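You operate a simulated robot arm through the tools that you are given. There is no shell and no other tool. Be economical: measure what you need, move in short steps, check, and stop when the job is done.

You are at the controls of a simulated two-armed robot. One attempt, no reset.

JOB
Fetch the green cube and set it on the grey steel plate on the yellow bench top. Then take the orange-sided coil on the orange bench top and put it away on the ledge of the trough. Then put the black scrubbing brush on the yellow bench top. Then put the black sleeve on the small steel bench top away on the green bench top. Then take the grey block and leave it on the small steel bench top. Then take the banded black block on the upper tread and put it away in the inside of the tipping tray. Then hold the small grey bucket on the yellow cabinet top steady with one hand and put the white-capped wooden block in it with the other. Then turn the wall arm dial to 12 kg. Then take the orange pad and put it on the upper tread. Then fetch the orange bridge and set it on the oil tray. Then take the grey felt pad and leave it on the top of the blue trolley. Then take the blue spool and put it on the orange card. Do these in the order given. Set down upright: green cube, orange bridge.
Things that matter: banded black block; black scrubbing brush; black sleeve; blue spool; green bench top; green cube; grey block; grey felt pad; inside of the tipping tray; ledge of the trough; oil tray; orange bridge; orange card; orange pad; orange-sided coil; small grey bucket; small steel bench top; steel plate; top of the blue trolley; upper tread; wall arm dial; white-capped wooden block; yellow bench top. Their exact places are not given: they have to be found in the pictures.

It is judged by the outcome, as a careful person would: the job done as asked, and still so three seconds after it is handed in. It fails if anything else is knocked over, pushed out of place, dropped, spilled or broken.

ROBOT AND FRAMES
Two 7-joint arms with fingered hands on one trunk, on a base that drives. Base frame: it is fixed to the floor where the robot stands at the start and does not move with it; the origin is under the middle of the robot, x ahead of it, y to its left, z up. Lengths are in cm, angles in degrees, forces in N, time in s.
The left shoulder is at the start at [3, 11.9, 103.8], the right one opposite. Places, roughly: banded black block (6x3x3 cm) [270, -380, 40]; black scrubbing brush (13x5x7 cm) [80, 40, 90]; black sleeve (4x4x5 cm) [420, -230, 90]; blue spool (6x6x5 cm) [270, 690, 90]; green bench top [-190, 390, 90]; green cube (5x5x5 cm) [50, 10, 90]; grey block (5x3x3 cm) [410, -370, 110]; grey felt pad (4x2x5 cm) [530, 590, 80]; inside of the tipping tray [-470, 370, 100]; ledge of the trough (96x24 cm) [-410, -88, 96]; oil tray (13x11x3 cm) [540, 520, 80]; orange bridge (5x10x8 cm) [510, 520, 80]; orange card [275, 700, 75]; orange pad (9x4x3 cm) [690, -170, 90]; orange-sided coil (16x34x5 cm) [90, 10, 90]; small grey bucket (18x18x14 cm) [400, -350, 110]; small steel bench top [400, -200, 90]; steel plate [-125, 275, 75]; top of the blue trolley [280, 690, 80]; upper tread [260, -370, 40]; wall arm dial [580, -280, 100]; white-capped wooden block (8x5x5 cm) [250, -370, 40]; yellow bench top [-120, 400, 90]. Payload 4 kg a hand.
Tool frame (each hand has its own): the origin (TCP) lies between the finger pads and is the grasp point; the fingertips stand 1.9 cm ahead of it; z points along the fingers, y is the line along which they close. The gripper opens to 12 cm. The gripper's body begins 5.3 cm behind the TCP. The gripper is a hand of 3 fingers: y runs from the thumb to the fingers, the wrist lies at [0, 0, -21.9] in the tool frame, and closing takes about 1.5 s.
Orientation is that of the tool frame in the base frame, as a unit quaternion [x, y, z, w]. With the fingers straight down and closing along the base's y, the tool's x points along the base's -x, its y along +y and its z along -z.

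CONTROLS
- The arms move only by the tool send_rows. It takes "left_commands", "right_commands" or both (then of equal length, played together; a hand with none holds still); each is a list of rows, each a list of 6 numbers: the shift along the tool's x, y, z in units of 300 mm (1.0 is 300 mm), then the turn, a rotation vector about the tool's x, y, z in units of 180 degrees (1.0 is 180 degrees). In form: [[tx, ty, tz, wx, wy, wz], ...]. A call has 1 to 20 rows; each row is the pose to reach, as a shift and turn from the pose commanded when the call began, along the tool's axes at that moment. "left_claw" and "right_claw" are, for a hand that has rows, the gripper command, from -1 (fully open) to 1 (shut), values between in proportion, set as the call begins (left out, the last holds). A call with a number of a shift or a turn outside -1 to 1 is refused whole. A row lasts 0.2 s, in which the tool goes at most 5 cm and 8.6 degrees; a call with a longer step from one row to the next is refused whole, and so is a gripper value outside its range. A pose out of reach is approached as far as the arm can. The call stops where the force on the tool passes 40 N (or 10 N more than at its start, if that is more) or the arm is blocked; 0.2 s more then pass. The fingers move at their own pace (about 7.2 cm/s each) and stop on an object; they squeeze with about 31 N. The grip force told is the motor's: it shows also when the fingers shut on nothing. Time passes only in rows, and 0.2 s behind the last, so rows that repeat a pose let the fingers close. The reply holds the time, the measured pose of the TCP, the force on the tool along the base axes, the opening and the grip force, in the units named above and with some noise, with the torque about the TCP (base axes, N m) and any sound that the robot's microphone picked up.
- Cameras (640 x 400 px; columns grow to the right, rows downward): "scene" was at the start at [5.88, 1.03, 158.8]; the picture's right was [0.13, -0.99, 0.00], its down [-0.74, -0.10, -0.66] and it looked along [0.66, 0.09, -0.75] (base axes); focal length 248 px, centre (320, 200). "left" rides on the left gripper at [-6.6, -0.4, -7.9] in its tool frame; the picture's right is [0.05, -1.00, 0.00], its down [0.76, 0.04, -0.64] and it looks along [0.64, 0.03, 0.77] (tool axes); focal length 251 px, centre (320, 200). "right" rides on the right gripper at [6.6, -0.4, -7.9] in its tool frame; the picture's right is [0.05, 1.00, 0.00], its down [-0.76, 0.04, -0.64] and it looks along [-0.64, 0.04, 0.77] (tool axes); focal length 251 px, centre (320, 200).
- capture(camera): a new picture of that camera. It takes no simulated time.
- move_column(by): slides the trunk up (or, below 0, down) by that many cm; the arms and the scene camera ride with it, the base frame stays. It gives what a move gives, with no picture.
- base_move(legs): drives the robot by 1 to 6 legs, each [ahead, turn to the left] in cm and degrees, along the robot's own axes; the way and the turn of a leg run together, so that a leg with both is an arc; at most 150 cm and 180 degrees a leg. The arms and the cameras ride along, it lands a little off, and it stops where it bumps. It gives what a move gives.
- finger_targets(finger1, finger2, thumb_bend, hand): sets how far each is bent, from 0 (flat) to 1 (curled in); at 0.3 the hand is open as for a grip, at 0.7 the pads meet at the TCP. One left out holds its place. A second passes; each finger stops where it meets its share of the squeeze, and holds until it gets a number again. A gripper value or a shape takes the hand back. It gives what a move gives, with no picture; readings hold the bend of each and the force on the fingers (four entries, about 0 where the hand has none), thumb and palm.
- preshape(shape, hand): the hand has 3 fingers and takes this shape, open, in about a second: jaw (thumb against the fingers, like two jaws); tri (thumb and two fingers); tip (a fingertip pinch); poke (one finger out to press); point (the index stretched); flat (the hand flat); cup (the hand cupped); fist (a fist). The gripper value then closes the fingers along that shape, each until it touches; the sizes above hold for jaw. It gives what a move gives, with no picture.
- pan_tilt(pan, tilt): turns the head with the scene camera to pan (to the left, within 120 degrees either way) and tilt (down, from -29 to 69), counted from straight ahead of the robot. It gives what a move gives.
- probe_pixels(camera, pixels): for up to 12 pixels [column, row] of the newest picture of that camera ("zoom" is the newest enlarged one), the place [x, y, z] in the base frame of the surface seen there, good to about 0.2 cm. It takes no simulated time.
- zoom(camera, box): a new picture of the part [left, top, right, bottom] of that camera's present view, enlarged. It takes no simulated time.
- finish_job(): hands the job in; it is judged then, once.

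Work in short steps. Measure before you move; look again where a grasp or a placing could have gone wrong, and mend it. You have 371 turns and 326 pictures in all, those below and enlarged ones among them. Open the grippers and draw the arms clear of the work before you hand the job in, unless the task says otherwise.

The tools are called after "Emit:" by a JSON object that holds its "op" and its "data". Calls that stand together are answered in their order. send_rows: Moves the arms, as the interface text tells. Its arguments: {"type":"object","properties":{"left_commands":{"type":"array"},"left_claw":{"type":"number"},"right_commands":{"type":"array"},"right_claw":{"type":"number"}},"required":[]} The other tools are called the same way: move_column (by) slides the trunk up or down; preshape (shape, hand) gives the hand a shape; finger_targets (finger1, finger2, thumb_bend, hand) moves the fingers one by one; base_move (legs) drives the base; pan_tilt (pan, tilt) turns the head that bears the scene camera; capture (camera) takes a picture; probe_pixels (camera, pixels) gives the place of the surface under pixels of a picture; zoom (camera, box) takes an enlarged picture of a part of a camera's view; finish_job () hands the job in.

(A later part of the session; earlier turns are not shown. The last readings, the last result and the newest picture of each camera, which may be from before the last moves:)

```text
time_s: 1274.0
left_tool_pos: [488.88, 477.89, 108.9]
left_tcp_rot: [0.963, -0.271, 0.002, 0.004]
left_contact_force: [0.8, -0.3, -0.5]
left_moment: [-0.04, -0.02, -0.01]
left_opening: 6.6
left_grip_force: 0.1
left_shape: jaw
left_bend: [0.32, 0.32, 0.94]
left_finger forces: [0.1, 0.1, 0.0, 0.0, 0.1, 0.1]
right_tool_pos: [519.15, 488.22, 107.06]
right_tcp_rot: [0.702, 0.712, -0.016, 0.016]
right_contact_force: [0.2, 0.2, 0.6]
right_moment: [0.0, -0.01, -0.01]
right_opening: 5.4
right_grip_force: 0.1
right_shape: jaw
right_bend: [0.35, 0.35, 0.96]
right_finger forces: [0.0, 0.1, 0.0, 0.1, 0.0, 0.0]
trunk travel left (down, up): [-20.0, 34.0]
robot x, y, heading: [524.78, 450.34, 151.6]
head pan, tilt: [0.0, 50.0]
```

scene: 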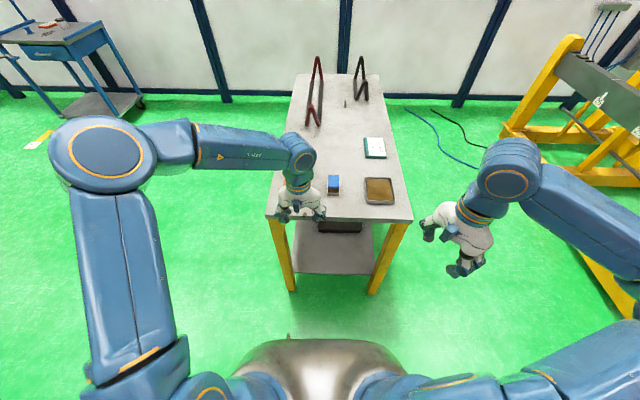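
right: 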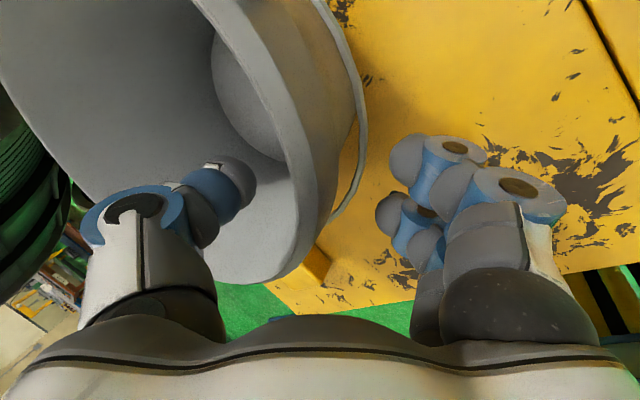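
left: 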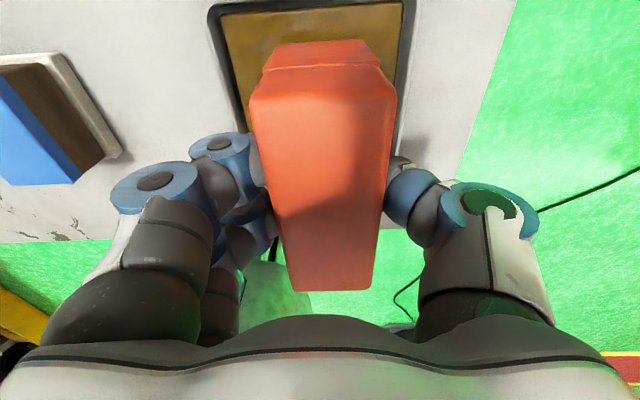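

Emit:
{"op": "base_move", "data": {"legs": [[112, 0], [0, -40]]}}

Emit:
{"op": "base_move", "data": {"legs": [[0, -23]]}}

Emit:
{"op": "base_move", "data": {"legs": [[98, 0], [0, -40]]}}

Emit:
{"op": "base_move", "data": {"legs": [[0, -40]]}}

```text
time_s: 1281.4
left_tool_pos: [412.9, 545.69, 108.67]
left_tcp_rot: [0.833, -0.553, -0.001, 0.006]
left_contact_force: [-0.1, 0.9, -1.0]
left_moment: [0.0, 0.04, 0.0]
left_opening: 6.62
left_grip_force: 0.1
left_shape: jaw
left_bend: [0.32, 0.32, 0.94]
left_finger forces: [0.1, 0.0, 0.0, 0.1, 0.0, 0.1]
right_tool_pos: [443.86, 536.44, 106.94]
right_tcp_rot: [0.886, 0.462, -0.019, 0.01]
right_contact_force: [1.0, 0.6, -0.4]
right_moment: [-0.04, 0.0, 0.0]
right_opening: 5.38
right_grip_force: 0.1
right_shape: jaw
right_bend: [0.35, 0.35, 0.96]
right_finger forces: [0.0, 0.0, 0.0, 0.0, 0.0, 0.0]
trunk travel left (down, up): [-20.0, 34.0]
robot x, y, heading: [422.72, 500.12, 114.8]
head pan, tilt: [0.0, 50.0]
stopped in leg 2: the robot was blocked; the commanded pose is now the measured one
```

```text
time_s: 1283.0
left_tool_pos: [431.06, 545.83, 108.95]
left_tcp_rot: [0.709, -0.705, -0.002, 0.004]
left_contact_force: [0.4, -0.3, 0.6]
left_moment: [-0.01, 0.04, 0.02]
left_opening: 6.59
left_grip_force: 0.0
left_shape: jaw
left_bend: [0.32, 0.32, 0.94]
left_finger forces: [0.1, 0.1, 0.0, 0.0, 0.0, 0.1]
right_tool_pos: [455.91, 525.57, 107.14]
right_tcp_rot: [0.96, 0.278, -0.021, 0.006]
right_contact_force: [0.9, -0.5, -0.1]
right_moment: [0.01, 0.03, -0.02]
right_opening: 5.4
right_grip_force: 0.0
right_shape: jaw
right_bend: [0.35, 0.35, 0.96]
right_finger forces: [0.0, 0.0, 0.1, 0.0, 0.0, 0.0]
trunk travel left (down, up): [-20.0, 34.0]
robot x, y, heading: [420.28, 500.04, 92.2]
head pan, tilt: [0.0, 50.0]
```

```text
time_s: 1289.8
left_tool_pos: [453.07, 626.39, 108.8]
left_tcp_rot: [-0.444, 0.896, 0.003, -0.004]
left_contact_force: [1.0, 0.3, -0.3]
left_moment: [0.02, 0.04, 0.02]
left_opening: 6.6
left_grip_force: 0.0
left_shape: jaw
left_bend: [0.32, 0.32, 0.94]
left_finger forces: [0.0, 0.1, 0.0, 0.0, 0.0, 0.1]
right_tool_pos: [458.78, 596.67, 106.95]
right_tcp_rot: [0.997, -0.074, -0.016, 0.004]
right_contact_force: [0.4, 0.0, 0.5]
right_moment: [0.02, 0.04, 0.01]
right_opening: 5.42
right_grip_force: 0.0
right_shape: jaw
right_bend: [0.35, 0.35, 0.96]
right_finger forces: [0.0, 0.0, 0.0, 0.0, 0.0, 0.0]
trunk travel left (down, up): [-20.0, 34.0]
robot x, y, heading: [413.44, 598.95, 54.2]
head pan, tilt: [0.0, 50.0]
stopped in leg 2: the robot was blocked; the commanded pose is now the measured one
```

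```text
time_s: 1291.9
left_tool_pos: [461.97, 597.41, 108.73]
left_tcp_rot: [-0.141, 0.99, 0.005, -0.004]
left_contact_force: [0.8, -0.2, 0.1]
left_moment: [0.03, 0.0, 0.01]
left_opening: 6.61
left_grip_force: 0.1
left_shape: jaw
left_bend: [0.32, 0.32, 0.94]
left_finger forces: [0.0, 0.1, 0.0, 0.0, 0.1, 0.0]
right_tool_pos: [448.13, 572.09, 106.87]
right_tcp_rot: [0.912, -0.409, -0.009, 0.005]
right_contact_force: [0.3, -1.3, -0.1]
right_moment: [0.03, 0.02, -0.02]
right_opening: 5.4
right_grip_force: 0.0
right_shape: jaw
right_bend: [0.35, 0.35, 0.96]
right_finger forces: [0.0, 0.0, 0.0, 0.0, 0.1, 0.1]
trunk travel left (down, up): [-20.0, 34.0]
robot x, y, heading: [412.7, 602.59, 16.4]
head pan, tilt: [0.0, 50.0]
stopped in leg 1: the robot was blocked; the commanded pose is now the measured one
```

Bring the left hand back to its own side, finish the turn and drive up to the table's west side.

Emit:
{"op": "send_rows", "data": {"left_commands": [[-0.012, 0.141, -0.03, 0, 0, 0], [-0.024, 0.282, -0.06, 0, 0, 0], [-0.037, 0.423, -0.1, 0, 0, 0], [-0.049, 0.565, -0.13, 0, 0, 0], [-0.061, 0.706, -0.16, 0, 0, 0], [-0.073, 0.847, -0.2, 0, 0, 0]]}}

Emit:
{"op": "base_move", "data": {"legs": [[0, -16], [52, 0]]}}

Emit:
{"op": "pan_tilt", "data": {"pan": -10, "tilt": 50}}

Emit:
{"op": "capture", "data": {"camera": "scene"}}

```text
time_s: 1293.3
left_tool_pos: [456.61, 622.84, 115.23]
left_tcp_rot: [-0.141, 0.99, 0.003, -0.002]
left_contact_force: [-0.5, -0.7, 0.3]
left_moment: [-0.03, -0.01, -0.03]
left_opening: 6.58
left_grip_force: 0.1
left_shape: jaw
left_bend: [0.32, 0.32, 0.94]
left_finger forces: [0.0, 0.0, 0.0, 0.0, 0.0, 0.1]
right_tool_pos: [448.05, 572.36, 106.98]
right_tcp_rot: [0.913, -0.408, -0.006, 0.006]
right_contact_force: [0.1, -0.4, 0.5]
right_moment: [-0.01, 0.02, -0.01]
right_opening: 5.38
right_grip_force: 0.0
right_shape: jaw
right_bend: [0.35, 0.35, 0.96]
right_finger forces: [0.0, 0.1, 0.0, 0.0, 0.0, 0.1]
trunk travel left (down, up): [-20.0, 34.0]
robot x, y, heading: [412.37, 602.36, 16.6]
head pan, tilt: [0.0, 50.0]
```

```text
time_s: 1297.3
left_tool_pos: [512.3, 609.64, 115.04]
left_tcp_rot: [0.002, 1.0, 0.005, -0.001]
left_contact_force: [0.5, -0.2, -0.4]
left_moment: [0.01, 0.04, 0.02]
left_opening: 6.59
left_grip_force: 0.0
left_shape: jaw
left_bend: [0.32, 0.32, 0.94]
left_finger forces: [0.1, 0.0, 0.1, 0.0, 0.1, 0.0]
right_tool_pos: [489.62, 563.73, 106.98]
right_tcp_rot: [0.846, -0.534, -0.009, 0.005]
right_contact_force: [-0.2, -0.2, 0.2]
right_moment: [0.01, 0.02, 0.0]
right_opening: 5.39
right_grip_force: 0.0
right_shape: jaw
right_bend: [0.35, 0.35, 0.96]
right_finger forces: [0.1, 0.1, 0.0, 0.0, 0.0, 0.1]
trunk travel left (down, up): [-20.0, 34.0]
robot x, y, heading: [464.1, 602.65, 0.1]
head pan, tilt: [0.0, 50.0]
```

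```text
time_s: 1298.0
left_tool_pos: [512.16, 609.5, 115.06]
left_tcp_rot: [0.001, 1.0, 0.004, -0.001]
left_contact_force: [0.6, 0.1, -0.2]
left_moment: [0.02, -0.01, 0.0]
left_opening: 6.6
left_grip_force: 0.1
left_shape: jaw
left_bend: [0.32, 0.32, 0.94]
left_finger forces: [0.0, 0.0, 0.1, 0.0, 0.1, 0.0]
right_tool_pos: [489.51, 563.81, 107.01]
right_tcp_rot: [0.845, -0.534, -0.008, 0.004]
right_contact_force: [0.1, -0.8, -0.4]
right_moment: [0.0, 0.02, 0.01]
right_opening: 5.41
right_grip_force: 0.0
right_shape: jaw
right_bend: [0.35, 0.35, 0.96]
right_finger forces: [0.0, 0.0, 0.0, 0.0, 0.0, 0.0]
trunk travel left (down, up): [-20.0, 34.0]
robot x, y, heading: [463.7, 602.24, -0.1]
head pan, tilt: [-10.0, 50.0]
```

```text
100 pictures are left
```

scene: 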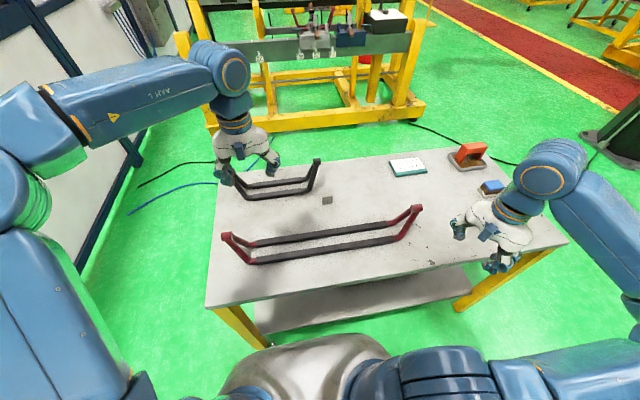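

The felt pad stands at (327,200) between the two coils. I probe it and the coils' heights.

Emit:
{"op": "zoom", "data": {"camera": "scene", "box": [210, 150, 430, 280]}}

Emit:
{"op": "probe_pixels", "data": {"camera": "zoom", "pixels": [[340, 137], [350, 137], [345, 147], [355, 148], [325, 140], [320, 60], [275, 120], [230, 130], [595, 155], [50, 250], [300, 240], [560, 230]]}}

```text
2.91 times, centred on (320, 215) of scene
```

zoom: 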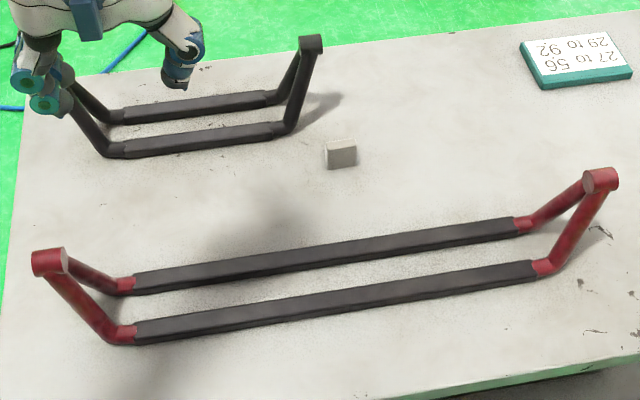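

```text
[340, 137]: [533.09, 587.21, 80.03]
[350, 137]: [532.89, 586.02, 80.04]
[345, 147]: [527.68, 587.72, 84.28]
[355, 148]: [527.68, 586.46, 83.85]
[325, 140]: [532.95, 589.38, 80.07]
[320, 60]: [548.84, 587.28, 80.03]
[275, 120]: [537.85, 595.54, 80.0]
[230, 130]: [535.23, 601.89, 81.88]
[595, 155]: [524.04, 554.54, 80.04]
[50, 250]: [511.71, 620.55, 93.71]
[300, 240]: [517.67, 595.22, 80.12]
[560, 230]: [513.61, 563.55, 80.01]
```

Pad: x 527.7–529.7, y 585.7–589.6, top z≈84.7. I move 7 cm closer and reach over with the right hand.

Emit:
{"op": "base_move", "data": {"legs": [[7, 0]]}}

Emit:
{"op": "send_rows", "data": {"right_commands": [[-0.026, -0.131, 0, 0, 0, 0.028], [-0.052, -0.262, 0, 0, 0, 0.057], [-0.078, -0.393, 0, 0, 0, 0.085], [-0.104, -0.524, 0, 0, 0, 0.114], [-0.13, -0.655, 0, 0, 0, 0.142]], "right_claw": 0.1}}

Emit:
{"op": "capture", "data": {"camera": "right"}}

```text
time_s: 1299.0
left_tool_pos: [518.76, 609.77, 115.0]
left_tcp_rot: [0.0, 1.0, 0.005, -0.003]
left_contact_force: [0.0, 0.3, -0.4]
left_moment: [0.01, 0.06, 0.0]
left_opening: 6.59
left_grip_force: 0.0
left_shape: jaw
left_bend: [0.32, 0.32, 0.94]
left_finger forces: [0.0, 0.0, 0.0, 0.0, 0.1, 0.0]
right_tool_pos: [496.47, 563.9, 106.98]
right_tcp_rot: [0.846, -0.532, -0.009, 0.005]
right_contact_force: [0.6, -0.1, 0.4]
right_moment: [0.06, 0.04, -0.01]
right_opening: 5.39
right_grip_force: 0.0
right_shape: jaw
right_bend: [0.35, 0.35, 0.96]
right_finger forces: [0.1, 0.1, 0.1, 0.0, 0.1, 0.0]
trunk travel left (down, up): [-20.0, 34.0]
robot x, y, heading: [470.35, 602.41, 0.4]
head pan, tilt: [-10.0, 50.0]
```

```text
time_s: 1300.2
left_tool_pos: [518.68, 609.97, 115.01]
left_tcp_rot: [-0.001, 1.0, 0.003, -0.003]
left_contact_force: [-0.7, 0.2, 0.6]
left_moment: [0.0, 0.04, 0.01]
left_opening: 6.6
left_grip_force: 0.1
left_shape: jaw
left_bend: [0.32, 0.32, 0.94]
left_finger forces: [0.1, 0.0, 0.0, 0.0, 0.0, 0.1]
right_tool_pos: [512.54, 576.07, 106.9]
right_tcp_rot: [-0.707, 0.707, 0.006, -0.005]
right_contact_force: [0.1, 0.2, -0.4]
right_moment: [-0.02, 0.06, 0.03]
right_opening: 5.42
right_grip_force: 0.1
right_shape: jaw
right_bend: [0.35, 0.35, 0.96]
right_finger forces: [0.0, 0.0, 0.0, 0.0, 0.1, 0.0]
trunk travel left (down, up): [-20.0, 34.0]
robot x, y, heading: [470.56, 602.42, 0.6]
head pan, tilt: [-10.0, 50.0]
```

```text
98 pictures are left
```

right: 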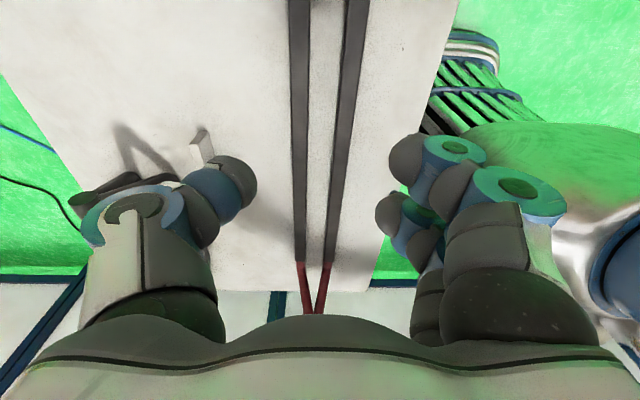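

Continue over the pad and down to z≈96.

Emit:
{"op": "send_rows", "data": {"right_commands": [[-0.097, -0.135, 0.0, 0, 0, 0], [-0.194, -0.27, 0.0, 0, 0, 0], [-0.291, -0.405, 0.0, 0, 0, 0], [-0.388, -0.54, 0.05, 0, 0, 0], [-0.388, -0.54, 0.2, 0, 0, 0], [-0.388, -0.54, 0.34, 0, 0, 0]]}}

Emit:
{"op": "capture", "data": {"camera": "right"}}

Emit:
{"op": "probe_pixels", "data": {"camera": "right", "pixels": [[310, 60], [330, 60], [320, 90], [310, 110], [330, 110], [320, 130], [300, 90], [340, 90]]}}

```text
refused: row 4 steps farther than a row can; nothing moved
```

```text
97 pictures are left
```

right: 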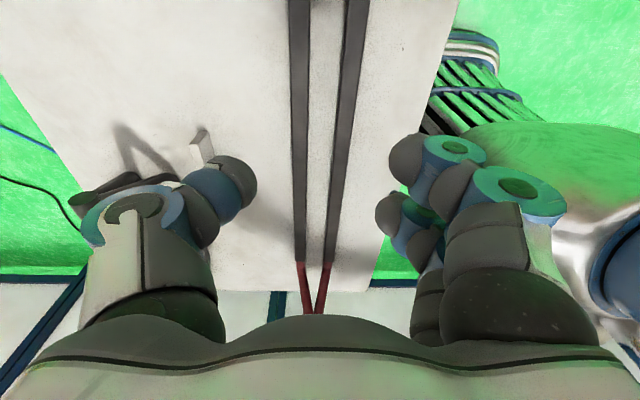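

```text
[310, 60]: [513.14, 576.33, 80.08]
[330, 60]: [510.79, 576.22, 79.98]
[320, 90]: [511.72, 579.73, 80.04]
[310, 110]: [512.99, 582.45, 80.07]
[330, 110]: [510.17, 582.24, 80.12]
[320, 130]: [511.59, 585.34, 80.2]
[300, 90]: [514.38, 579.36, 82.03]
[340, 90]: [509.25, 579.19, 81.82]
```

Emit:
{"op": "send_rows", "data": {"right_commands": [[-0.09, -0.13, 0.0, 0, 0, 0], [-0.18, -0.26, 0.0, 0, 0, 0], [-0.27, -0.39, 0.0, 0, 0, 0], [-0.35, -0.5, 0.0, 0, 0, 0], [-0.388, -0.54, 0.1, 0, 0, 0], [-0.388, -0.54, 0.24, 0, 0, 0], [-0.388, -0.54, 0.34, 0, 0, 0]]}}

Emit:
{"op": "capture", "data": {"camera": "right"}}

```text
time_s: 1301.8
left_tool_pos: [518.66, 609.67, 115.0]
left_tcp_rot: [0.0, 1.0, 0.004, -0.001]
left_contact_force: [0.3, -0.4, 0.4]
left_moment: [0.01, -0.02, 0.0]
left_opening: 6.62
left_grip_force: 0.0
left_shape: jaw
left_bend: [0.32, 0.32, 0.94]
left_finger forces: [0.0, 0.1, 0.0, 0.0, 0.1, 0.1]
right_tool_pos: [528.26, 587.28, 96.27]
right_tcp_rot: [0.707, -0.707, -0.007, 0.005]
right_contact_force: [-0.8, 0.2, -0.9]
right_moment: [-0.02, -0.02, 0.01]
right_opening: 5.4
right_grip_force: 0.1
right_shape: jaw
right_bend: [0.35, 0.35, 0.96]
right_finger forces: [0.0, 0.0, 0.0, 0.0, 0.0, 0.1]
trunk travel left (down, up): [-20.0, 34.0]
robot x, y, heading: [470.24, 602.32, 0.4]
head pan, tilt: [-10.0, 50.0]
```

```text
96 pictures are left
```

right: 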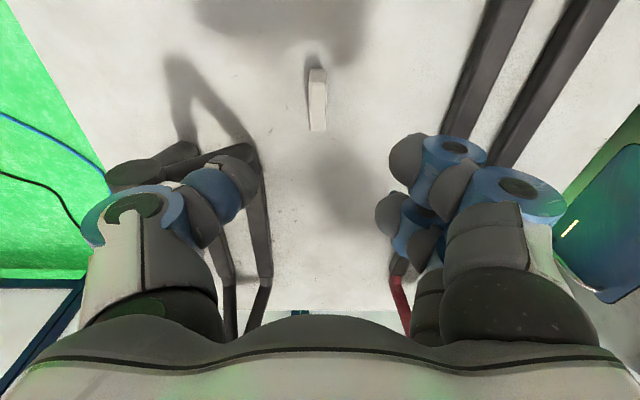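

Pad centred. I check the black coil's apex against the thumb.

Emit:
{"op": "probe_pixels", "data": {"camera": "right", "pixels": [[125, 172], [185, 150], [240, 150], [310, 75], [325, 75], [310, 125], [325, 128], [255, 200]]}}

```text
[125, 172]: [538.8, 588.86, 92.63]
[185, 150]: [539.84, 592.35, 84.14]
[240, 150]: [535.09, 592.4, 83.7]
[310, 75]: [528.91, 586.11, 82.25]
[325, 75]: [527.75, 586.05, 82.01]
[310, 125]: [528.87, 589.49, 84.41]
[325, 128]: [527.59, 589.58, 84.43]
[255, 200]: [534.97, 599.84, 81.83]
```

About 2 cm to spare with a smaller opening. Descend, close, lift.

Emit:
{"op": "send_rows", "data": {"right_commands": [[-0.01, 0, 0, 0, 0, 0], [-0.015, 0, 0.1, 0, 0, 0], [-0.015, 0, 0.22, 0, 0, 0], [-0.015, 0, 0.34, 0, 0, 0], [-0.015, 0, 0.425, 0, 0, 0]], "right_claw": 0.35}}

Emit:
{"op": "send_rows", "data": {"right_commands": [[0, 0, 0, 0, 0, 0], [0, 0, 0, 0, 0, 0], [0, 0, 0, 0, 0, 0], [0, 0, 0, 0, 0, 0]], "right_claw": 1}}

Emit:
{"op": "send_rows", "data": {"right_commands": [[0, 0, -0.1, 0, 0, 0], [0, 0, -0.25, 0, 0, 0], [0, 0, -0.4, 0, 0, 0], [0, 0, -0.55, 0, 0, 0], [0, 0, -0.7, 0, 0, 0]]}}

Emit:
{"op": "capture", "data": {"camera": "right"}}

```text
time_s: 1303.0
left_tool_pos: [518.67, 609.71, 115.0]
left_tcp_rot: [0.0, 1.0, 0.004, -0.001]
left_contact_force: [0.1, 0.3, 0.0]
left_moment: [-0.02, 0.01, -0.01]
left_opening: 6.62
left_grip_force: 0.1
left_shape: jaw
left_bend: [0.32, 0.32, 0.94]
left_finger forces: [0.0, 0.0, 0.1, 0.1, 0.0, 0.1]
right_tool_pos: [528.0, 588.0, 83.46]
right_tcp_rot: [0.708, -0.707, -0.007, 0.005]
right_contact_force: [1.4, -0.5, 0.4]
right_moment: [-0.01, -0.01, 0.02]
right_opening: 3.93
right_grip_force: 0.0
right_shape: jaw
right_bend: [0.4, 0.4, 0.95]
right_finger forces: [0.0, 0.0, 0.0, 0.1, 0.0, 0.1]
trunk travel left (down, up): [-20.0, 34.0]
robot x, y, heading: [470.25, 602.22, 0.5]
head pan, tilt: [-10.0, 50.0]
```

```text
time_s: 1304.0
left_tool_pos: [518.62, 609.75, 115.1]
left_tcp_rot: [0.0, 1.0, 0.005, -0.001]
left_contact_force: [0.3, 0.7, -0.1]
left_moment: [-0.02, 0.02, 0.03]
left_opening: 6.59
left_grip_force: 0.1
left_shape: jaw
left_bend: [0.32, 0.32, 0.94]
left_finger forces: [0.0, 0.0, 0.0, 0.0, 0.0, 0.0]
right_tool_pos: [527.95, 588.04, 83.4]
right_tcp_rot: [-0.707, 0.707, 0.006, -0.006]
right_contact_force: [0.1, -0.3, -0.8]
right_moment: [-0.01, 0.01, -0.02]
right_opening: 0.84
right_grip_force: 30.8
right_shape: jaw
right_bend: [0.96, 0.96, 0.79]
right_finger forces: [13.6, 13.5, 0.0, 0.0, 27.0, 0.0]
trunk travel left (down, up): [-20.0, 34.0]
robot x, y, heading: [470.21, 602.39, 0.6]
head pan, tilt: [-10.0, 50.0]
```

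```text
time_s: 1305.2
left_tool_pos: [518.71, 609.81, 115.07]
left_tcp_rot: [0.001, 1.0, 0.004, -0.002]
left_contact_force: [-0.6, -0.4, -0.7]
left_moment: [-0.02, 0.0, 0.01]
left_opening: 6.58
left_grip_force: 0.0
left_shape: jaw
left_bend: [0.32, 0.32, 0.94]
left_finger forces: [0.1, 0.0, 0.0, 0.0, 0.1, 0.0]
right_tool_pos: [528.22, 587.96, 104.63]
right_tcp_rot: [0.708, -0.706, -0.006, 0.007]
right_contact_force: [0.0, 0.0, -0.8]
right_moment: [-0.02, 0.0, -0.03]
right_opening: 0.85
right_grip_force: 31.1
right_shape: jaw
right_bend: [0.96, 0.96, 0.79]
right_finger forces: [13.5, 13.6, 0.0, 0.0, 27.1, 0.1]
trunk travel left (down, up): [-20.0, 34.0]
robot x, y, heading: [470.39, 602.38, 1.0]
head pan, tilt: [-10.0, 50.0]
```

```text
95 pictures are left
```

right: 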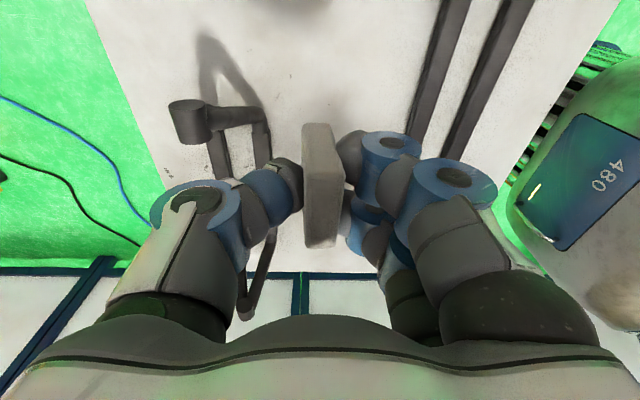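

Felt pad held. I back away and turn toward the trolley.

Emit:
{"op": "base_move", "data": {"legs": [[-75, 0], [0, 40]]}}

Emit:
{"op": "base_move", "data": {"legs": [[0, 40]]}}

Emit:
{"op": "pan_tilt", "data": {"pan": 60, "tilt": 30}}

Emit:
{"op": "capture", "data": {"camera": "scene"}}

```text
time_s: 1311.7
left_tool_pos: [426.17, 638.92, 115.12]
left_tcp_rot: [-0.336, 0.942, 0.002, -0.002]
left_contact_force: [-1.0, 1.0, 0.6]
left_moment: [-0.06, -0.07, 0.0]
left_opening: 6.61
left_grip_force: 0.1
left_shape: jaw
left_bend: [0.32, 0.32, 0.94]
left_finger forces: [0.0, 0.0, 0.1, 0.1, 0.0, 0.1]
right_tool_pos: [447.51, 627.99, 104.5]
right_tcp_rot: [0.903, -0.429, -0.002, 0.009]
right_contact_force: [-0.9, 0.3, -0.1]
right_moment: [-0.05, -0.07, -0.01]
right_opening: 0.87
right_grip_force: 31.2
right_shape: jaw
right_bend: [0.96, 0.96, 0.79]
right_finger forces: [13.8, 13.6, 0.0, 0.0, 27.4, 0.0]
trunk travel left (down, up): [-20.0, 34.0]
robot x, y, heading: [397.65, 597.65, 40.1]
head pan, tilt: [-10.0, 50.0]
stopped in leg 2: the robot was blocked; the commanded pose is now the measured one
```

```text
time_s: 1314.1
left_tool_pos: [393.85, 648.46, 115.08]
left_tcp_rot: [-0.632, 0.775, 0.0, -0.002]
left_contact_force: [-0.5, -0.5, 0.2]
left_moment: [0.0, -0.02, -0.05]
left_opening: 6.6
left_grip_force: 0.0
left_shape: jaw
left_bend: [0.32, 0.32, 0.94]
left_finger forces: [0.0, 0.0, 0.1, 0.0, 0.1, 0.0]
right_tool_pos: [417.16, 653.54, 104.51]
right_tcp_rot: [0.995, -0.102, 0.001, 0.009]
right_contact_force: [-0.9, 0.6, 0.3]
right_moment: [-0.01, -0.03, 0.0]
right_opening: 0.85
right_grip_force: 31.0
right_shape: jaw
right_bend: [0.96, 0.96, 0.8]
right_finger forces: [13.6, 13.5, 0.0, 0.0, 27.1, 0.0]
trunk travel left (down, up): [-20.0, 34.0]
robot x, y, heading: [403.37, 597.31, 80.8]
head pan, tilt: [-10.0, 50.0]
stopped in leg 1: the robot was blocked; the commanded pose is now the measured one
```

```text
time_s: 1315.5
left_tool_pos: [394.17, 648.23, 115.16]
left_tcp_rot: [-0.631, 0.776, 0.002, -0.003]
left_contact_force: [0.8, -0.1, 1.0]
left_moment: [0.03, 0.01, 0.0]
left_opening: 6.59
left_grip_force: 0.0
left_shape: jaw
left_bend: [0.32, 0.32, 0.94]
left_finger forces: [0.0, 0.0, 0.0, 0.0, 0.0, 0.0]
right_tool_pos: [417.65, 653.57, 104.58]
right_tcp_rot: [0.995, -0.102, 0.0, 0.009]
right_contact_force: [-0.3, 0.0, -0.3]
right_moment: [-0.04, 0.0, -0.04]
right_opening: 0.88
right_grip_force: 31.0
right_shape: jaw
right_bend: [0.96, 0.96, 0.8]
right_finger forces: [13.6, 13.5, 0.1, 0.0, 27.1, 0.0]
trunk travel left (down, up): [-20.0, 34.0]
robot x, y, heading: [403.27, 597.3, 80.8]
head pan, tilt: [60.0, 30.0]
```

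```text
94 pictures are left
```

scene: 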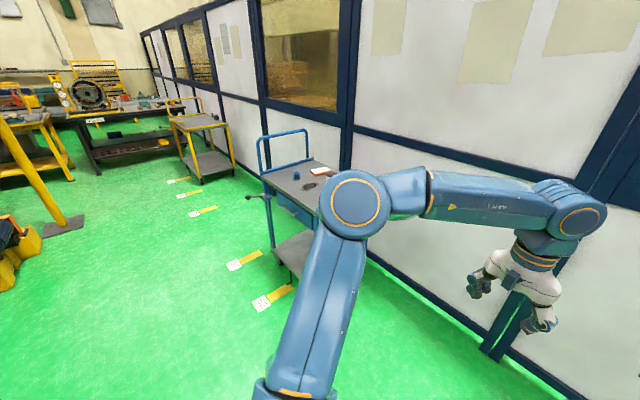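

Emit:
{"op": "zoom", "data": {"camera": "scene", "box": [230, 120, 390, 300]}}

Emit:
{"op": "probe_pixels", "data": {"camera": "scene", "pixels": [[318, 172], [310, 187], [297, 176], [262, 180], [300, 205], [335, 165], [285, 270], [280, 140], [375, 275], [250, 265], [325, 195], [265, 295]]}}

```text
2.22 times, centred on (310, 210) of scene
```

zoom: 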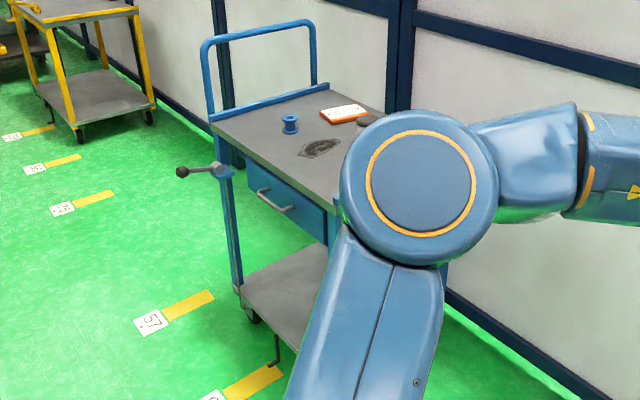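

```text
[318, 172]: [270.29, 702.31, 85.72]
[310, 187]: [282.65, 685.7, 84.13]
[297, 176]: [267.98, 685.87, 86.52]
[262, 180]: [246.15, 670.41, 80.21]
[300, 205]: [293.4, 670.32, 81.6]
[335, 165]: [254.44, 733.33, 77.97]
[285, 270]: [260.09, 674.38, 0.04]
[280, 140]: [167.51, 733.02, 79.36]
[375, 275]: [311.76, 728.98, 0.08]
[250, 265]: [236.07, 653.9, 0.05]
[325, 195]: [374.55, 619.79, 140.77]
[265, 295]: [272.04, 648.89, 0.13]
```

Trolley top z 84 (x 250–315, y 670–715): blue spool at (268,686), orange card at (270,702). I drive to stand in front of it.

Emit:
{"op": "base_move", "data": {"legs": [[0, 42]]}}

Emit:
{"op": "base_move", "data": {"legs": [[0, 40]]}}

Emit:
{"op": "base_move", "data": {"legs": [[117, 0], [0, -38]]}}

Emit:
{"op": "base_move", "data": {"legs": [[0, -35]]}}

Emit:
{"op": "pan_tilt", "data": {"pan": 0, "tilt": 45}}

Emit:
{"op": "capture", "data": {"camera": "scene"}}

```text
time_s: 1317.9
left_tool_pos: [362.52, 629.3, 115.07]
left_tcp_rot: [0.865, -0.501, 0.0, 0.001]
left_contact_force: [-0.9, -0.4, 0.0]
left_moment: [-0.01, -0.06, -0.01]
left_opening: 6.61
left_grip_force: 0.1
left_shape: jaw
left_bend: [0.32, 0.32, 0.94]
left_finger forces: [0.0, 0.0, 0.0, 0.0, 0.1, 0.0]
right_tool_pos: [376.86, 648.86, 104.61]
right_tcp_rot: [0.967, 0.256, 0.006, 0.007]
right_contact_force: [-1.0, 0.2, -0.4]
right_moment: [0.06, -0.07, 0.0]
right_opening: 0.85
right_grip_force: 30.7
right_shape: jaw
right_bend: [0.96, 0.96, 0.8]
right_finger forces: [13.5, 13.3, 0.0, 0.1, 26.9, 0.0]
trunk travel left (down, up): [-20.0, 34.0]
robot x, y, heading: [409.03, 600.79, 123.9]
head pan, tilt: [60.0, 30.0]
stopped in leg 1: the robot was blocked; the commanded pose is now the measured one
```

```text
time_s: 1320.2
left_tool_pos: [354.31, 593.44, 114.93]
left_tcp_rot: [0.984, -0.177, 0.0, 0.001]
left_contact_force: [0.8, -0.8, 0.0]
left_moment: [0.07, -0.04, -0.01]
left_opening: 6.61
left_grip_force: 0.0
left_shape: jaw
left_bend: [0.32, 0.32, 0.94]
left_finger forces: [0.0, 0.1, 0.0, 0.0, 0.1, 0.0]
right_tool_pos: [352.64, 617.66, 104.58]
right_tcp_rot: [0.823, 0.568, 0.006, 0.005]
right_contact_force: [0.2, -0.6, -0.3]
right_moment: [0.09, 0.01, -0.01]
right_opening: 0.81
right_grip_force: 31.4
right_shape: jaw
right_bend: [0.96, 0.96, 0.8]
right_finger forces: [13.3, 13.3, 0.0, 0.0, 26.6, 0.1]
trunk travel left (down, up): [-20.0, 34.0]
robot x, y, heading: [409.64, 606.38, 165.0]
head pan, tilt: [60.0, 30.0]
stopped in leg 1: the robot was blocked; the commanded pose is now the measured one
```

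```text
time_s: 1327.7
left_tool_pos: [243.87, 657.17, 115.11]
left_tcp_rot: [0.893, -0.451, 0.0, 0.007]
left_contact_force: [1.2, 1.0, 0.2]
left_moment: [-0.09, 0.02, 0.0]
left_opening: 6.59
left_grip_force: 0.1
left_shape: jaw
left_bend: [0.32, 0.32, 0.93]
left_finger forces: [0.0, 0.0, 0.0, 0.1, 0.0, 0.0]
right_tool_pos: [255.48, 678.15, 104.6]
right_tcp_rot: [0.95, 0.311, 0.0, 0.008]
right_contact_force: [0.8, 1.4, -0.3]
right_moment: [-0.09, 0.06, 0.02]
right_opening: 0.81
right_grip_force: 31.0
right_shape: jaw
right_bend: [0.96, 0.96, 0.8]
right_finger forces: [13.3, 13.3, 0.1, 0.1, 26.5, 0.0]
trunk travel left (down, up): [-20.0, 34.0]
robot x, y, heading: [294.23, 633.74, 135.0]
head pan, tilt: [60.0, 30.0]
stopped in leg 2: the robot was blocked; the commanded pose is now the measured one
```

```text
time_s: 1329.7
left_tool_pos: [265.23, 682.05, 114.96]
left_tcp_rot: [0.718, -0.696, 0.0, 0.004]
left_contact_force: [0.4, -0.5, -0.5]
left_moment: [0.01, 0.01, 0.05]
left_opening: 6.57
left_grip_force: 0.1
left_shape: jaw
left_bend: [0.32, 0.32, 0.93]
left_finger forces: [0.0, 0.0, 0.1, 0.1, 0.0, 0.0]
right_tool_pos: [286.94, 692.58, 104.84]
right_tcp_rot: [1.0, 0.013, 0.0, 0.007]
right_contact_force: [0.0, 0.8, 0.8]
right_moment: [-0.02, 0.0, 0.01]
right_opening: 0.86
right_grip_force: 31.3
right_shape: jaw
right_bend: [0.96, 0.96, 0.8]
right_finger forces: [12.8, 12.8, 0.1, 0.0, 25.6, 0.0]
trunk travel left (down, up): [-20.0, 34.0]
robot x, y, heading: [288.73, 633.63, 99.9]
head pan, tilt: [60.0, 30.0]
```

```text
time_s: 1331.0
left_tool_pos: [265.28, 681.94, 114.98]
left_tcp_rot: [0.719, -0.695, 0.0, 0.003]
left_contact_force: [-0.7, -0.5, 0.2]
left_moment: [0.0, -0.04, -0.01]
left_opening: 6.56
left_grip_force: 0.0
left_shape: jaw
left_bend: [0.32, 0.32, 0.94]
left_finger forces: [0.1, 0.0, 0.1, 0.0, 0.0, 0.0]
right_tool_pos: [286.83, 692.43, 104.66]
right_tcp_rot: [1.0, 0.013, -0.001, 0.007]
right_contact_force: [-0.5, -0.2, 0.4]
right_moment: [-0.02, 0.0, -0.02]
right_opening: 0.85
right_grip_force: 30.6
right_shape: jaw
right_bend: [0.96, 0.96, 0.8]
right_finger forces: [13.0, 13.1, 0.0, 0.1, 26.1, 0.0]
trunk travel left (down, up): [-20.0, 34.0]
robot x, y, heading: [288.78, 634.1, 99.9]
head pan, tilt: [0.0, 45.0]
```

```text
92 pictures are left
```

scene: 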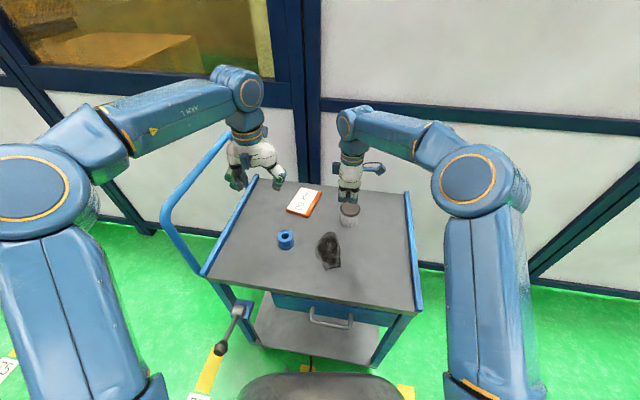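

Everything in reach. I probe the free right part of the trolley top, the spool and the card.

Emit:
{"op": "zoom", "data": {"camera": "scene", "box": [200, 160, 430, 320]}}

Emit:
{"op": "probe_pixels", "data": {"camera": "scene", "pixels": [[380, 245], [380, 215], [405, 260], [286, 233], [278, 240], [294, 240], [286, 248], [300, 205], [291, 190], [321, 194], [308, 215], [350, 208]]}}

```text
2.50 times, centred on (315, 240) of scene
```

zoom: 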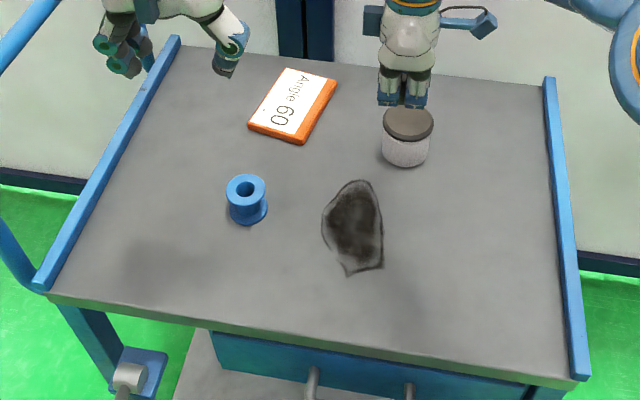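

```text
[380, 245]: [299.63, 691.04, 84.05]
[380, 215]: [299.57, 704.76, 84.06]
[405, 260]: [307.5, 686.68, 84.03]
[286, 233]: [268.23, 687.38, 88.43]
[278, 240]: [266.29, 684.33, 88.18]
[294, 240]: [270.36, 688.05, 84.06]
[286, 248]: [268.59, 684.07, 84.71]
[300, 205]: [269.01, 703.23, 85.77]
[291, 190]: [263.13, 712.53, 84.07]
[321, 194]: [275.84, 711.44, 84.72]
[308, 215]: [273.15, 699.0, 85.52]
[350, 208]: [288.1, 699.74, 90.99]
```

Place the felt pad at (302,693): move over and lower to near contact.

Emit:
{"op": "send_rows", "data": {"right_commands": [[0.13, 0, 0, 0, 0, 0], [0.26, 0, 0, 0, 0, 0], [0.39, 0, 0, 0, 0, 0], [0.507, 0, 0.03, 0, 0, 0], [0.507, 0, 0.18, 0, 0, 0], [0.507, 0, 0.33, 0, 0, 0], [0.507, 0, 0.45, 0, 0, 0], [0.507, 0, 0.52, 0, 0, 0]]}}

Emit:
{"op": "capture", "data": {"camera": "right"}}

```text
time_s: 1332.8
left_tool_pos: [265.34, 682.04, 115.1]
left_tcp_rot: [0.718, -0.696, -0.001, 0.004]
left_contact_force: [0.2, -1.0, -0.1]
left_moment: [-0.01, 0.0, 0.02]
left_opening: 6.59
left_grip_force: 0.1
left_shape: jaw
left_bend: [0.32, 0.32, 0.94]
left_finger forces: [0.1, 0.1, 0.1, 0.1, 0.1, 0.1]
right_tool_pos: [302.12, 692.67, 89.17]
right_tcp_rot: [1.0, 0.013, 0.0, 0.007]
right_contact_force: [0.1, -0.2, 0.6]
right_moment: [-0.01, -0.04, -0.02]
right_opening: 0.81
right_grip_force: 30.9
right_shape: jaw
right_bend: [0.96, 0.96, 0.8]
right_finger forces: [13.0, 12.8, 0.0, 0.0, 25.7, 0.0]
trunk travel left (down, up): [-20.0, 34.0]
robot x, y, heading: [289.0, 633.53, 99.9]
head pan, tilt: [0.0, 45.0]
```

```text
90 pictures are left
```

right: 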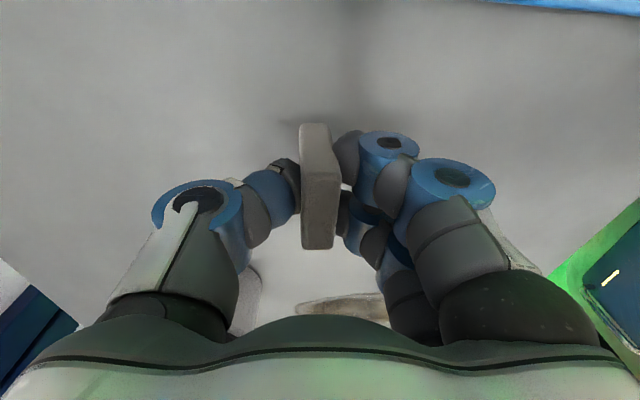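

Lower to contact, release slightly, look, then lift.

Emit:
{"op": "send_rows", "data": {"right_commands": [[0, 0, 0.025, 0, 0, 0], [0, 0, 0.045, 0, 0, 0], [0, 0, 0.055, 0, 0, 0], [0, 0, 0.06, 0, 0, 0]]}}

Emit:
{"op": "send_rows", "data": {"right_commands": [[0, 0, 0, 0, 0, 0], [0, 0, 0, 0, 0, 0], [0, 0, 0, 0, 0, 0]], "right_claw": 0.4}}

Emit:
{"op": "capture", "data": {"camera": "right"}}

```text
time_s: 1333.8
left_tool_pos: [265.36, 681.87, 115.09]
left_tcp_rot: [0.718, -0.696, 0.0, 0.003]
left_contact_force: [-0.4, -1.3, -0.4]
left_moment: [-0.01, 0.0, 0.01]
left_opening: 6.6
left_grip_force: 0.1
left_shape: jaw
left_bend: [0.32, 0.32, 0.94]
left_finger forces: [0.1, 0.0, 0.1, 0.0, 0.1, 0.0]
right_tool_pos: [302.23, 692.61, 87.25]
right_tcp_rot: [1.0, 0.012, 0.0, 0.007]
right_contact_force: [0.2, -0.2, -0.3]
right_moment: [0.02, 0.0, -0.03]
right_opening: 0.85
right_grip_force: 31.4
right_shape: jaw
right_bend: [0.96, 0.96, 0.8]
right_finger forces: [13.0, 12.9, 0.0, 0.0, 25.7, 0.0]
trunk travel left (down, up): [-20.0, 34.0]
robot x, y, heading: [288.79, 633.5, 99.9]
head pan, tilt: [0.0, 45.0]
```

```text
time_s: 1334.6
left_tool_pos: [265.29, 681.97, 114.87]
left_tcp_rot: [0.718, -0.696, -0.001, 0.004]
left_contact_force: [0.5, -0.2, 0.0]
left_moment: [-0.03, 0.02, -0.02]
left_opening: 6.58
left_grip_force: 0.0
left_shape: jaw
left_bend: [0.32, 0.32, 0.94]
left_finger forces: [0.0, 0.1, 0.0, 0.0, 0.0, 0.0]
right_tool_pos: [302.14, 692.64, 87.29]
right_tcp_rot: [1.0, 0.013, 0.0, 0.007]
right_contact_force: [0.1, -0.7, -0.2]
right_moment: [0.01, -0.02, 0.01]
right_opening: 3.55
right_grip_force: 0.1
right_shape: jaw
right_bend: [0.42, 0.42, 0.93]
right_finger forces: [0.1, 0.1, 0.0, 0.0, 0.0, 0.0]
trunk travel left (down, up): [-20.0, 34.0]
robot x, y, heading: [288.91, 633.61, 99.9]
head pan, tilt: [0.0, 45.0]
```

```text
89 pictures are left
```

right: 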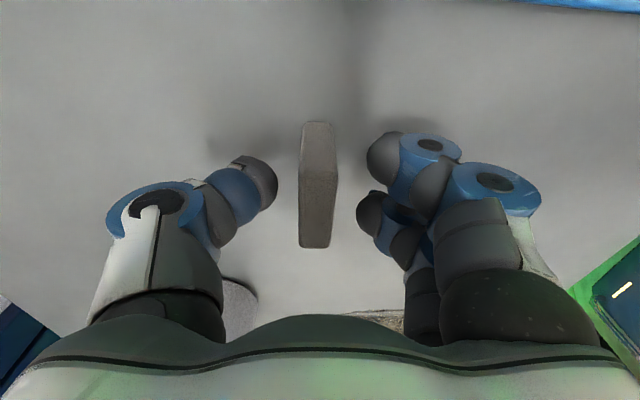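

Felt pad stands on the trolley. Lift the right hand clear, and look at the spool with the left camera.

Emit:
{"op": "send_rows", "data": {"right_commands": [[0, 0, -0.1, 0, 0, 0], [0, 0, -0.25, 0, 0, 0], [0, 0, -0.4, 0, 0, 0], [0, 0, -0.55, 0, 0, 0], [0, 0, -0.7, 0, 0, 0], [0.1, 0.1, -0.75, 0, 0, 0], [0.2, 0.2, -0.75, 0, 0, 0]]}}

Emit:
{"op": "preshape", "data": {"shape": "tri", "hand": "left"}}

Emit:
{"op": "capture", "data": {"camera": "left"}}

Emit:
{"op": "zoom", "data": {"camera": "scene", "box": [200, 160, 430, 320]}}

Emit:
{"op": "probe_pixels", "data": {"camera": "zoom", "pixels": [[285, 70], [335, 81], [303, 142], [250, 124], [292, 105], [245, 178], [230, 190], [262, 190], [246, 205], [228, 208], [266, 208], [247, 222]]}}

```text
time_s: 1336.2
left_tool_pos: [265.18, 681.83, 115.0]
left_tcp_rot: [0.718, -0.697, -0.001, 0.003]
left_contact_force: [1.5, -0.6, 0.2]
left_moment: [0.0, -0.03, 0.0]
left_opening: 6.59
left_grip_force: 0.0
left_shape: jaw
left_bend: [0.32, 0.32, 0.94]
left_finger forces: [0.0, 0.0, 0.1, 0.1, 0.0, 0.0]
right_tool_pos: [308.75, 687.08, 110.18]
right_tcp_rot: [1.0, 0.014, -0.001, 0.007]
right_contact_force: [-0.1, 0.6, 0.6]
right_moment: [-0.01, 0.0, 0.0]
right_opening: 3.58
right_grip_force: 0.0
right_shape: jaw
right_bend: [0.42, 0.42, 0.94]
right_finger forces: [0.0, 0.0, 0.0, 0.1, 0.1, 0.1]
trunk travel left (down, up): [-20.0, 34.0]
robot x, y, heading: [288.76, 633.37, 99.9]
head pan, tilt: [0.0, 45.0]
```

```text
time_s: 1337.1
left_tool_pos: [265.14, 681.91, 114.92]
left_tcp_rot: [0.718, -0.696, 0.0, 0.004]
left_contact_force: [-0.9, -0.7, 0.6]
left_moment: [0.01, -0.01, -0.03]
left_opening: 12.0
left_grip_force: 0.0
left_shape: tri
left_bend: [0.3, 0.3, 0.3]
left_finger forces: [0.0, 0.0, 0.1, 0.0, 0.0, 0.1]
right_tool_pos: [308.66, 687.18, 110.16]
right_tcp_rot: [1.0, 0.013, 0.0, 0.007]
right_contact_force: [0.6, -0.2, -0.3]
right_moment: [0.0, 0.02, 0.0]
right_opening: 3.58
right_grip_force: 0.1
right_shape: jaw
right_bend: [0.42, 0.42, 0.94]
right_finger forces: [0.0, 0.1, 0.0, 0.0, 0.0, 0.0]
trunk travel left (down, up): [-20.0, 34.0]
robot x, y, heading: [289.08, 633.77, 99.8]
head pan, tilt: [0.0, 45.0]
```

```text
88 pictures are left
```

left: 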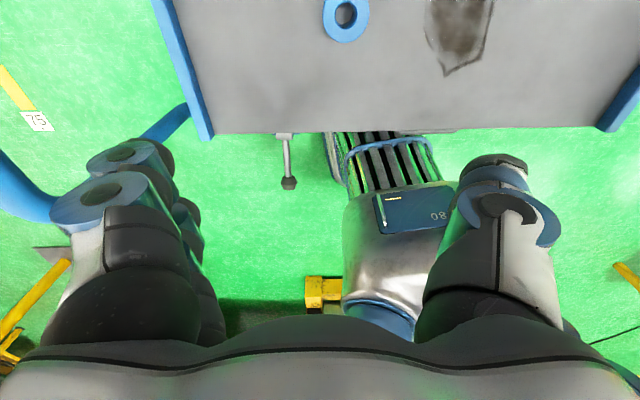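

```text
2.50 times, centred on (315, 240) of scene
```

zoom: 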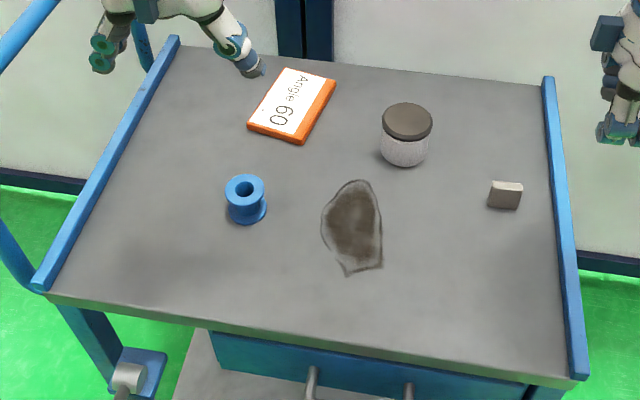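

```text
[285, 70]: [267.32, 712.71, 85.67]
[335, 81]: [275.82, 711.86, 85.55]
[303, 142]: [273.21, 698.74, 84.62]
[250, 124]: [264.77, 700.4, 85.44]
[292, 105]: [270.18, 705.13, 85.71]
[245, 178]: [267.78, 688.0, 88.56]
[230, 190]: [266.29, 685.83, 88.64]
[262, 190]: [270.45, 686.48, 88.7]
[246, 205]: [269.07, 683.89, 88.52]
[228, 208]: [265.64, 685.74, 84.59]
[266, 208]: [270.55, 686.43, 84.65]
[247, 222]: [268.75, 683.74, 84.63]
```

Card centre (270.3,705.9), top z 85.7; spool centre (268.4,686.0), z 84–88.7. I bring the left hand (tri shape) over the spool.

Emit:
{"op": "send_rows", "data": {"left_commands": [[-0.07, -0.06, 0.08, 0, 0, 0], [-0.133, -0.114, 0.2, 0, 0, 0], [-0.133, -0.114, 0.35, 0, 0, 0], [-0.133, -0.114, 0.5, 0, 0, 0], [-0.133, -0.114, 0.6, 0, 0, 0]]}}

Emit:
{"op": "capture", "data": {"camera": "left"}}

Emit:
{"op": "probe_pixels", "data": {"camera": "left", "pixels": [[300, 90], [340, 90], [320, 70], [320, 115], [320, 60]]}}

```text
time_s: 1338.3
left_tool_pos: [268.43, 685.96, 97.01]
left_tcp_rot: [0.718, -0.696, -0.001, 0.003]
left_contact_force: [-0.5, -0.4, -0.2]
left_moment: [0.02, -0.01, -0.03]
left_opening: 12.0
left_grip_force: 0.0
left_shape: tri
left_bend: [0.3, 0.3, 0.3]
left_finger forces: [0.0, 0.1, 0.0, 0.0, 0.0, 0.0]
right_tool_pos: [308.69, 687.19, 110.14]
right_tcp_rot: [1.0, 0.013, 0.0, 0.007]
right_contact_force: [1.2, 0.1, -0.3]
right_moment: [0.04, 0.0, 0.02]
right_opening: 3.57
right_grip_force: 0.0
right_shape: jaw
right_bend: [0.42, 0.42, 0.94]
right_finger forces: [0.0, 0.0, 0.0, 0.0, 0.0, 0.0]
trunk travel left (down, up): [-20.0, 34.0]
robot x, y, heading: [288.74, 633.56, 100.0]
head pan, tilt: [0.0, 45.0]
```

```text
86 pictures are left
```

left: 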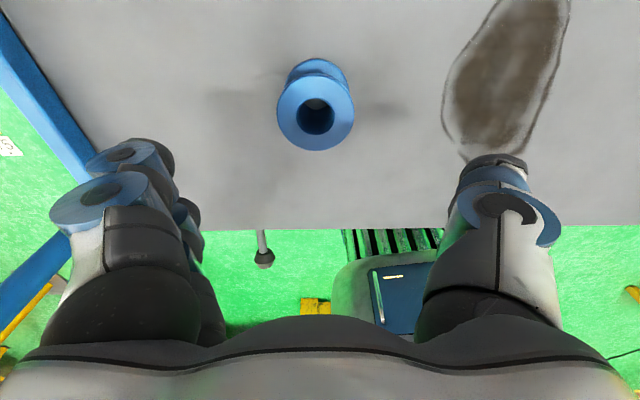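

```text
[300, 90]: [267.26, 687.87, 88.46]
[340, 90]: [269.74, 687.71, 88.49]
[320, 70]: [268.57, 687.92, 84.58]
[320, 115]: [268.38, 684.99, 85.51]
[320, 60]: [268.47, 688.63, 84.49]
```

Spool centred. Descend to z≈86.6, close, lift.

Emit:
{"op": "send_rows", "data": {"left_commands": [[0, 0, 0.12, 0, 0, 0], [0.008, 0, 0.24, 0, 0, 0], [0.008, 0, 0.32, 0, 0, 0], [0.008, 0, 0.347, 0, 0, 0]]}}

Emit:
{"op": "send_rows", "data": {"left_commands": [[0, 0, 0, 0, 0, 0], [0, 0, 0, 0, 0, 0], [0, 0, 0, 0, 0, 0], [0, 0, 0, 0, 0, 0], [0, 0, 0, 0, 0, 0], [0, 0, 0, 0, 0, 0]], "left_claw": 1}}

Emit:
{"op": "send_rows", "data": {"left_commands": [[0, 0, -0.1, 0, 0, 0], [0, 0, -0.22, 0, 0, 0], [0, 0, -0.34, 0, 0, 0]]}}

Emit:
{"op": "capture", "data": {"camera": "left"}}

```text
time_s: 1339.3
left_tool_pos: [268.56, 685.48, 86.53]
left_tcp_rot: [0.719, -0.695, -0.002, 0.003]
left_contact_force: [0.9, -0.9, -0.7]
left_moment: [0.01, 0.01, 0.01]
left_opening: 12.01
left_grip_force: 0.0
left_shape: tri
left_bend: [0.3, 0.3, 0.3]
left_finger forces: [0.1, 0.0, 0.0, 0.0, 0.0, 0.1]
right_tool_pos: [308.73, 687.17, 110.21]
right_tcp_rot: [1.0, 0.013, 0.0, 0.007]
right_contact_force: [0.2, 0.4, -0.2]
right_moment: [0.01, 0.0, -0.05]
right_opening: 3.59
right_grip_force: 0.0
right_shape: jaw
right_bend: [0.42, 0.42, 0.94]
right_finger forces: [0.1, 0.0, 0.0, 0.1, 0.0, 0.0]
trunk travel left (down, up): [-20.0, 34.0]
robot x, y, heading: [288.61, 633.87, 100.1]
head pan, tilt: [0.0, 45.0]
```

```text
time_s: 1340.7
left_tool_pos: [268.45, 685.6, 86.62]
left_tcp_rot: [0.718, -0.696, -0.001, 0.004]
left_contact_force: [0.5, 0.3, -1.3]
left_moment: [-0.03, 0.03, -0.03]
left_opening: 4.05
left_grip_force: 30.8
left_shape: tri
left_bend: [0.39, 0.43, 0.96]
left_finger forces: [13.3, 11.4, 0.1, 0.0, 27.2, 0.1]
right_tool_pos: [308.68, 687.14, 110.25]
right_tcp_rot: [1.0, 0.013, 0.0, 0.006]
right_contact_force: [-1.0, 0.1, 0.5]
right_moment: [0.01, 0.03, 0.01]
right_opening: 3.58
right_grip_force: 0.0
right_shape: jaw
right_bend: [0.42, 0.42, 0.94]
right_finger forces: [0.1, 0.0, 0.0, 0.0, 0.1, 0.1]
trunk travel left (down, up): [-20.0, 34.0]
robot x, y, heading: [288.71, 633.65, 99.8]
head pan, tilt: [0.0, 45.0]
```

```text
time_s: 1341.5
left_tool_pos: [268.38, 685.45, 96.76]
left_tcp_rot: [0.718, -0.696, -0.001, 0.004]
left_contact_force: [-0.4, -0.3, -0.1]
left_moment: [0.0, -0.02, -0.01]
left_opening: 4.08
left_grip_force: 31.3
left_shape: tri
left_bend: [0.39, 0.43, 0.96]
left_finger forces: [13.3, 11.4, 0.1, 0.0, 27.3, 0.0]
right_tool_pos: [308.67, 687.12, 110.15]
right_tcp_rot: [1.0, 0.013, 0.0, 0.007]
right_contact_force: [0.1, 0.2, -0.1]
right_moment: [0.03, 0.01, 0.03]
right_opening: 3.56
right_grip_force: 0.1
right_shape: jaw
right_bend: [0.42, 0.42, 0.94]
right_finger forces: [0.2, 0.0, 0.0, 0.0, 0.1, 0.1]
trunk travel left (down, up): [-20.0, 34.0]
robot x, y, heading: [288.8, 633.58, 100.2]
head pan, tilt: [0.0, 45.0]
```

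```text
85 pictures are left
```

left: 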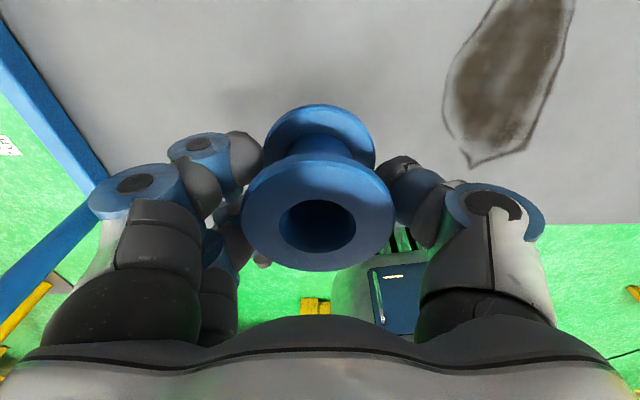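

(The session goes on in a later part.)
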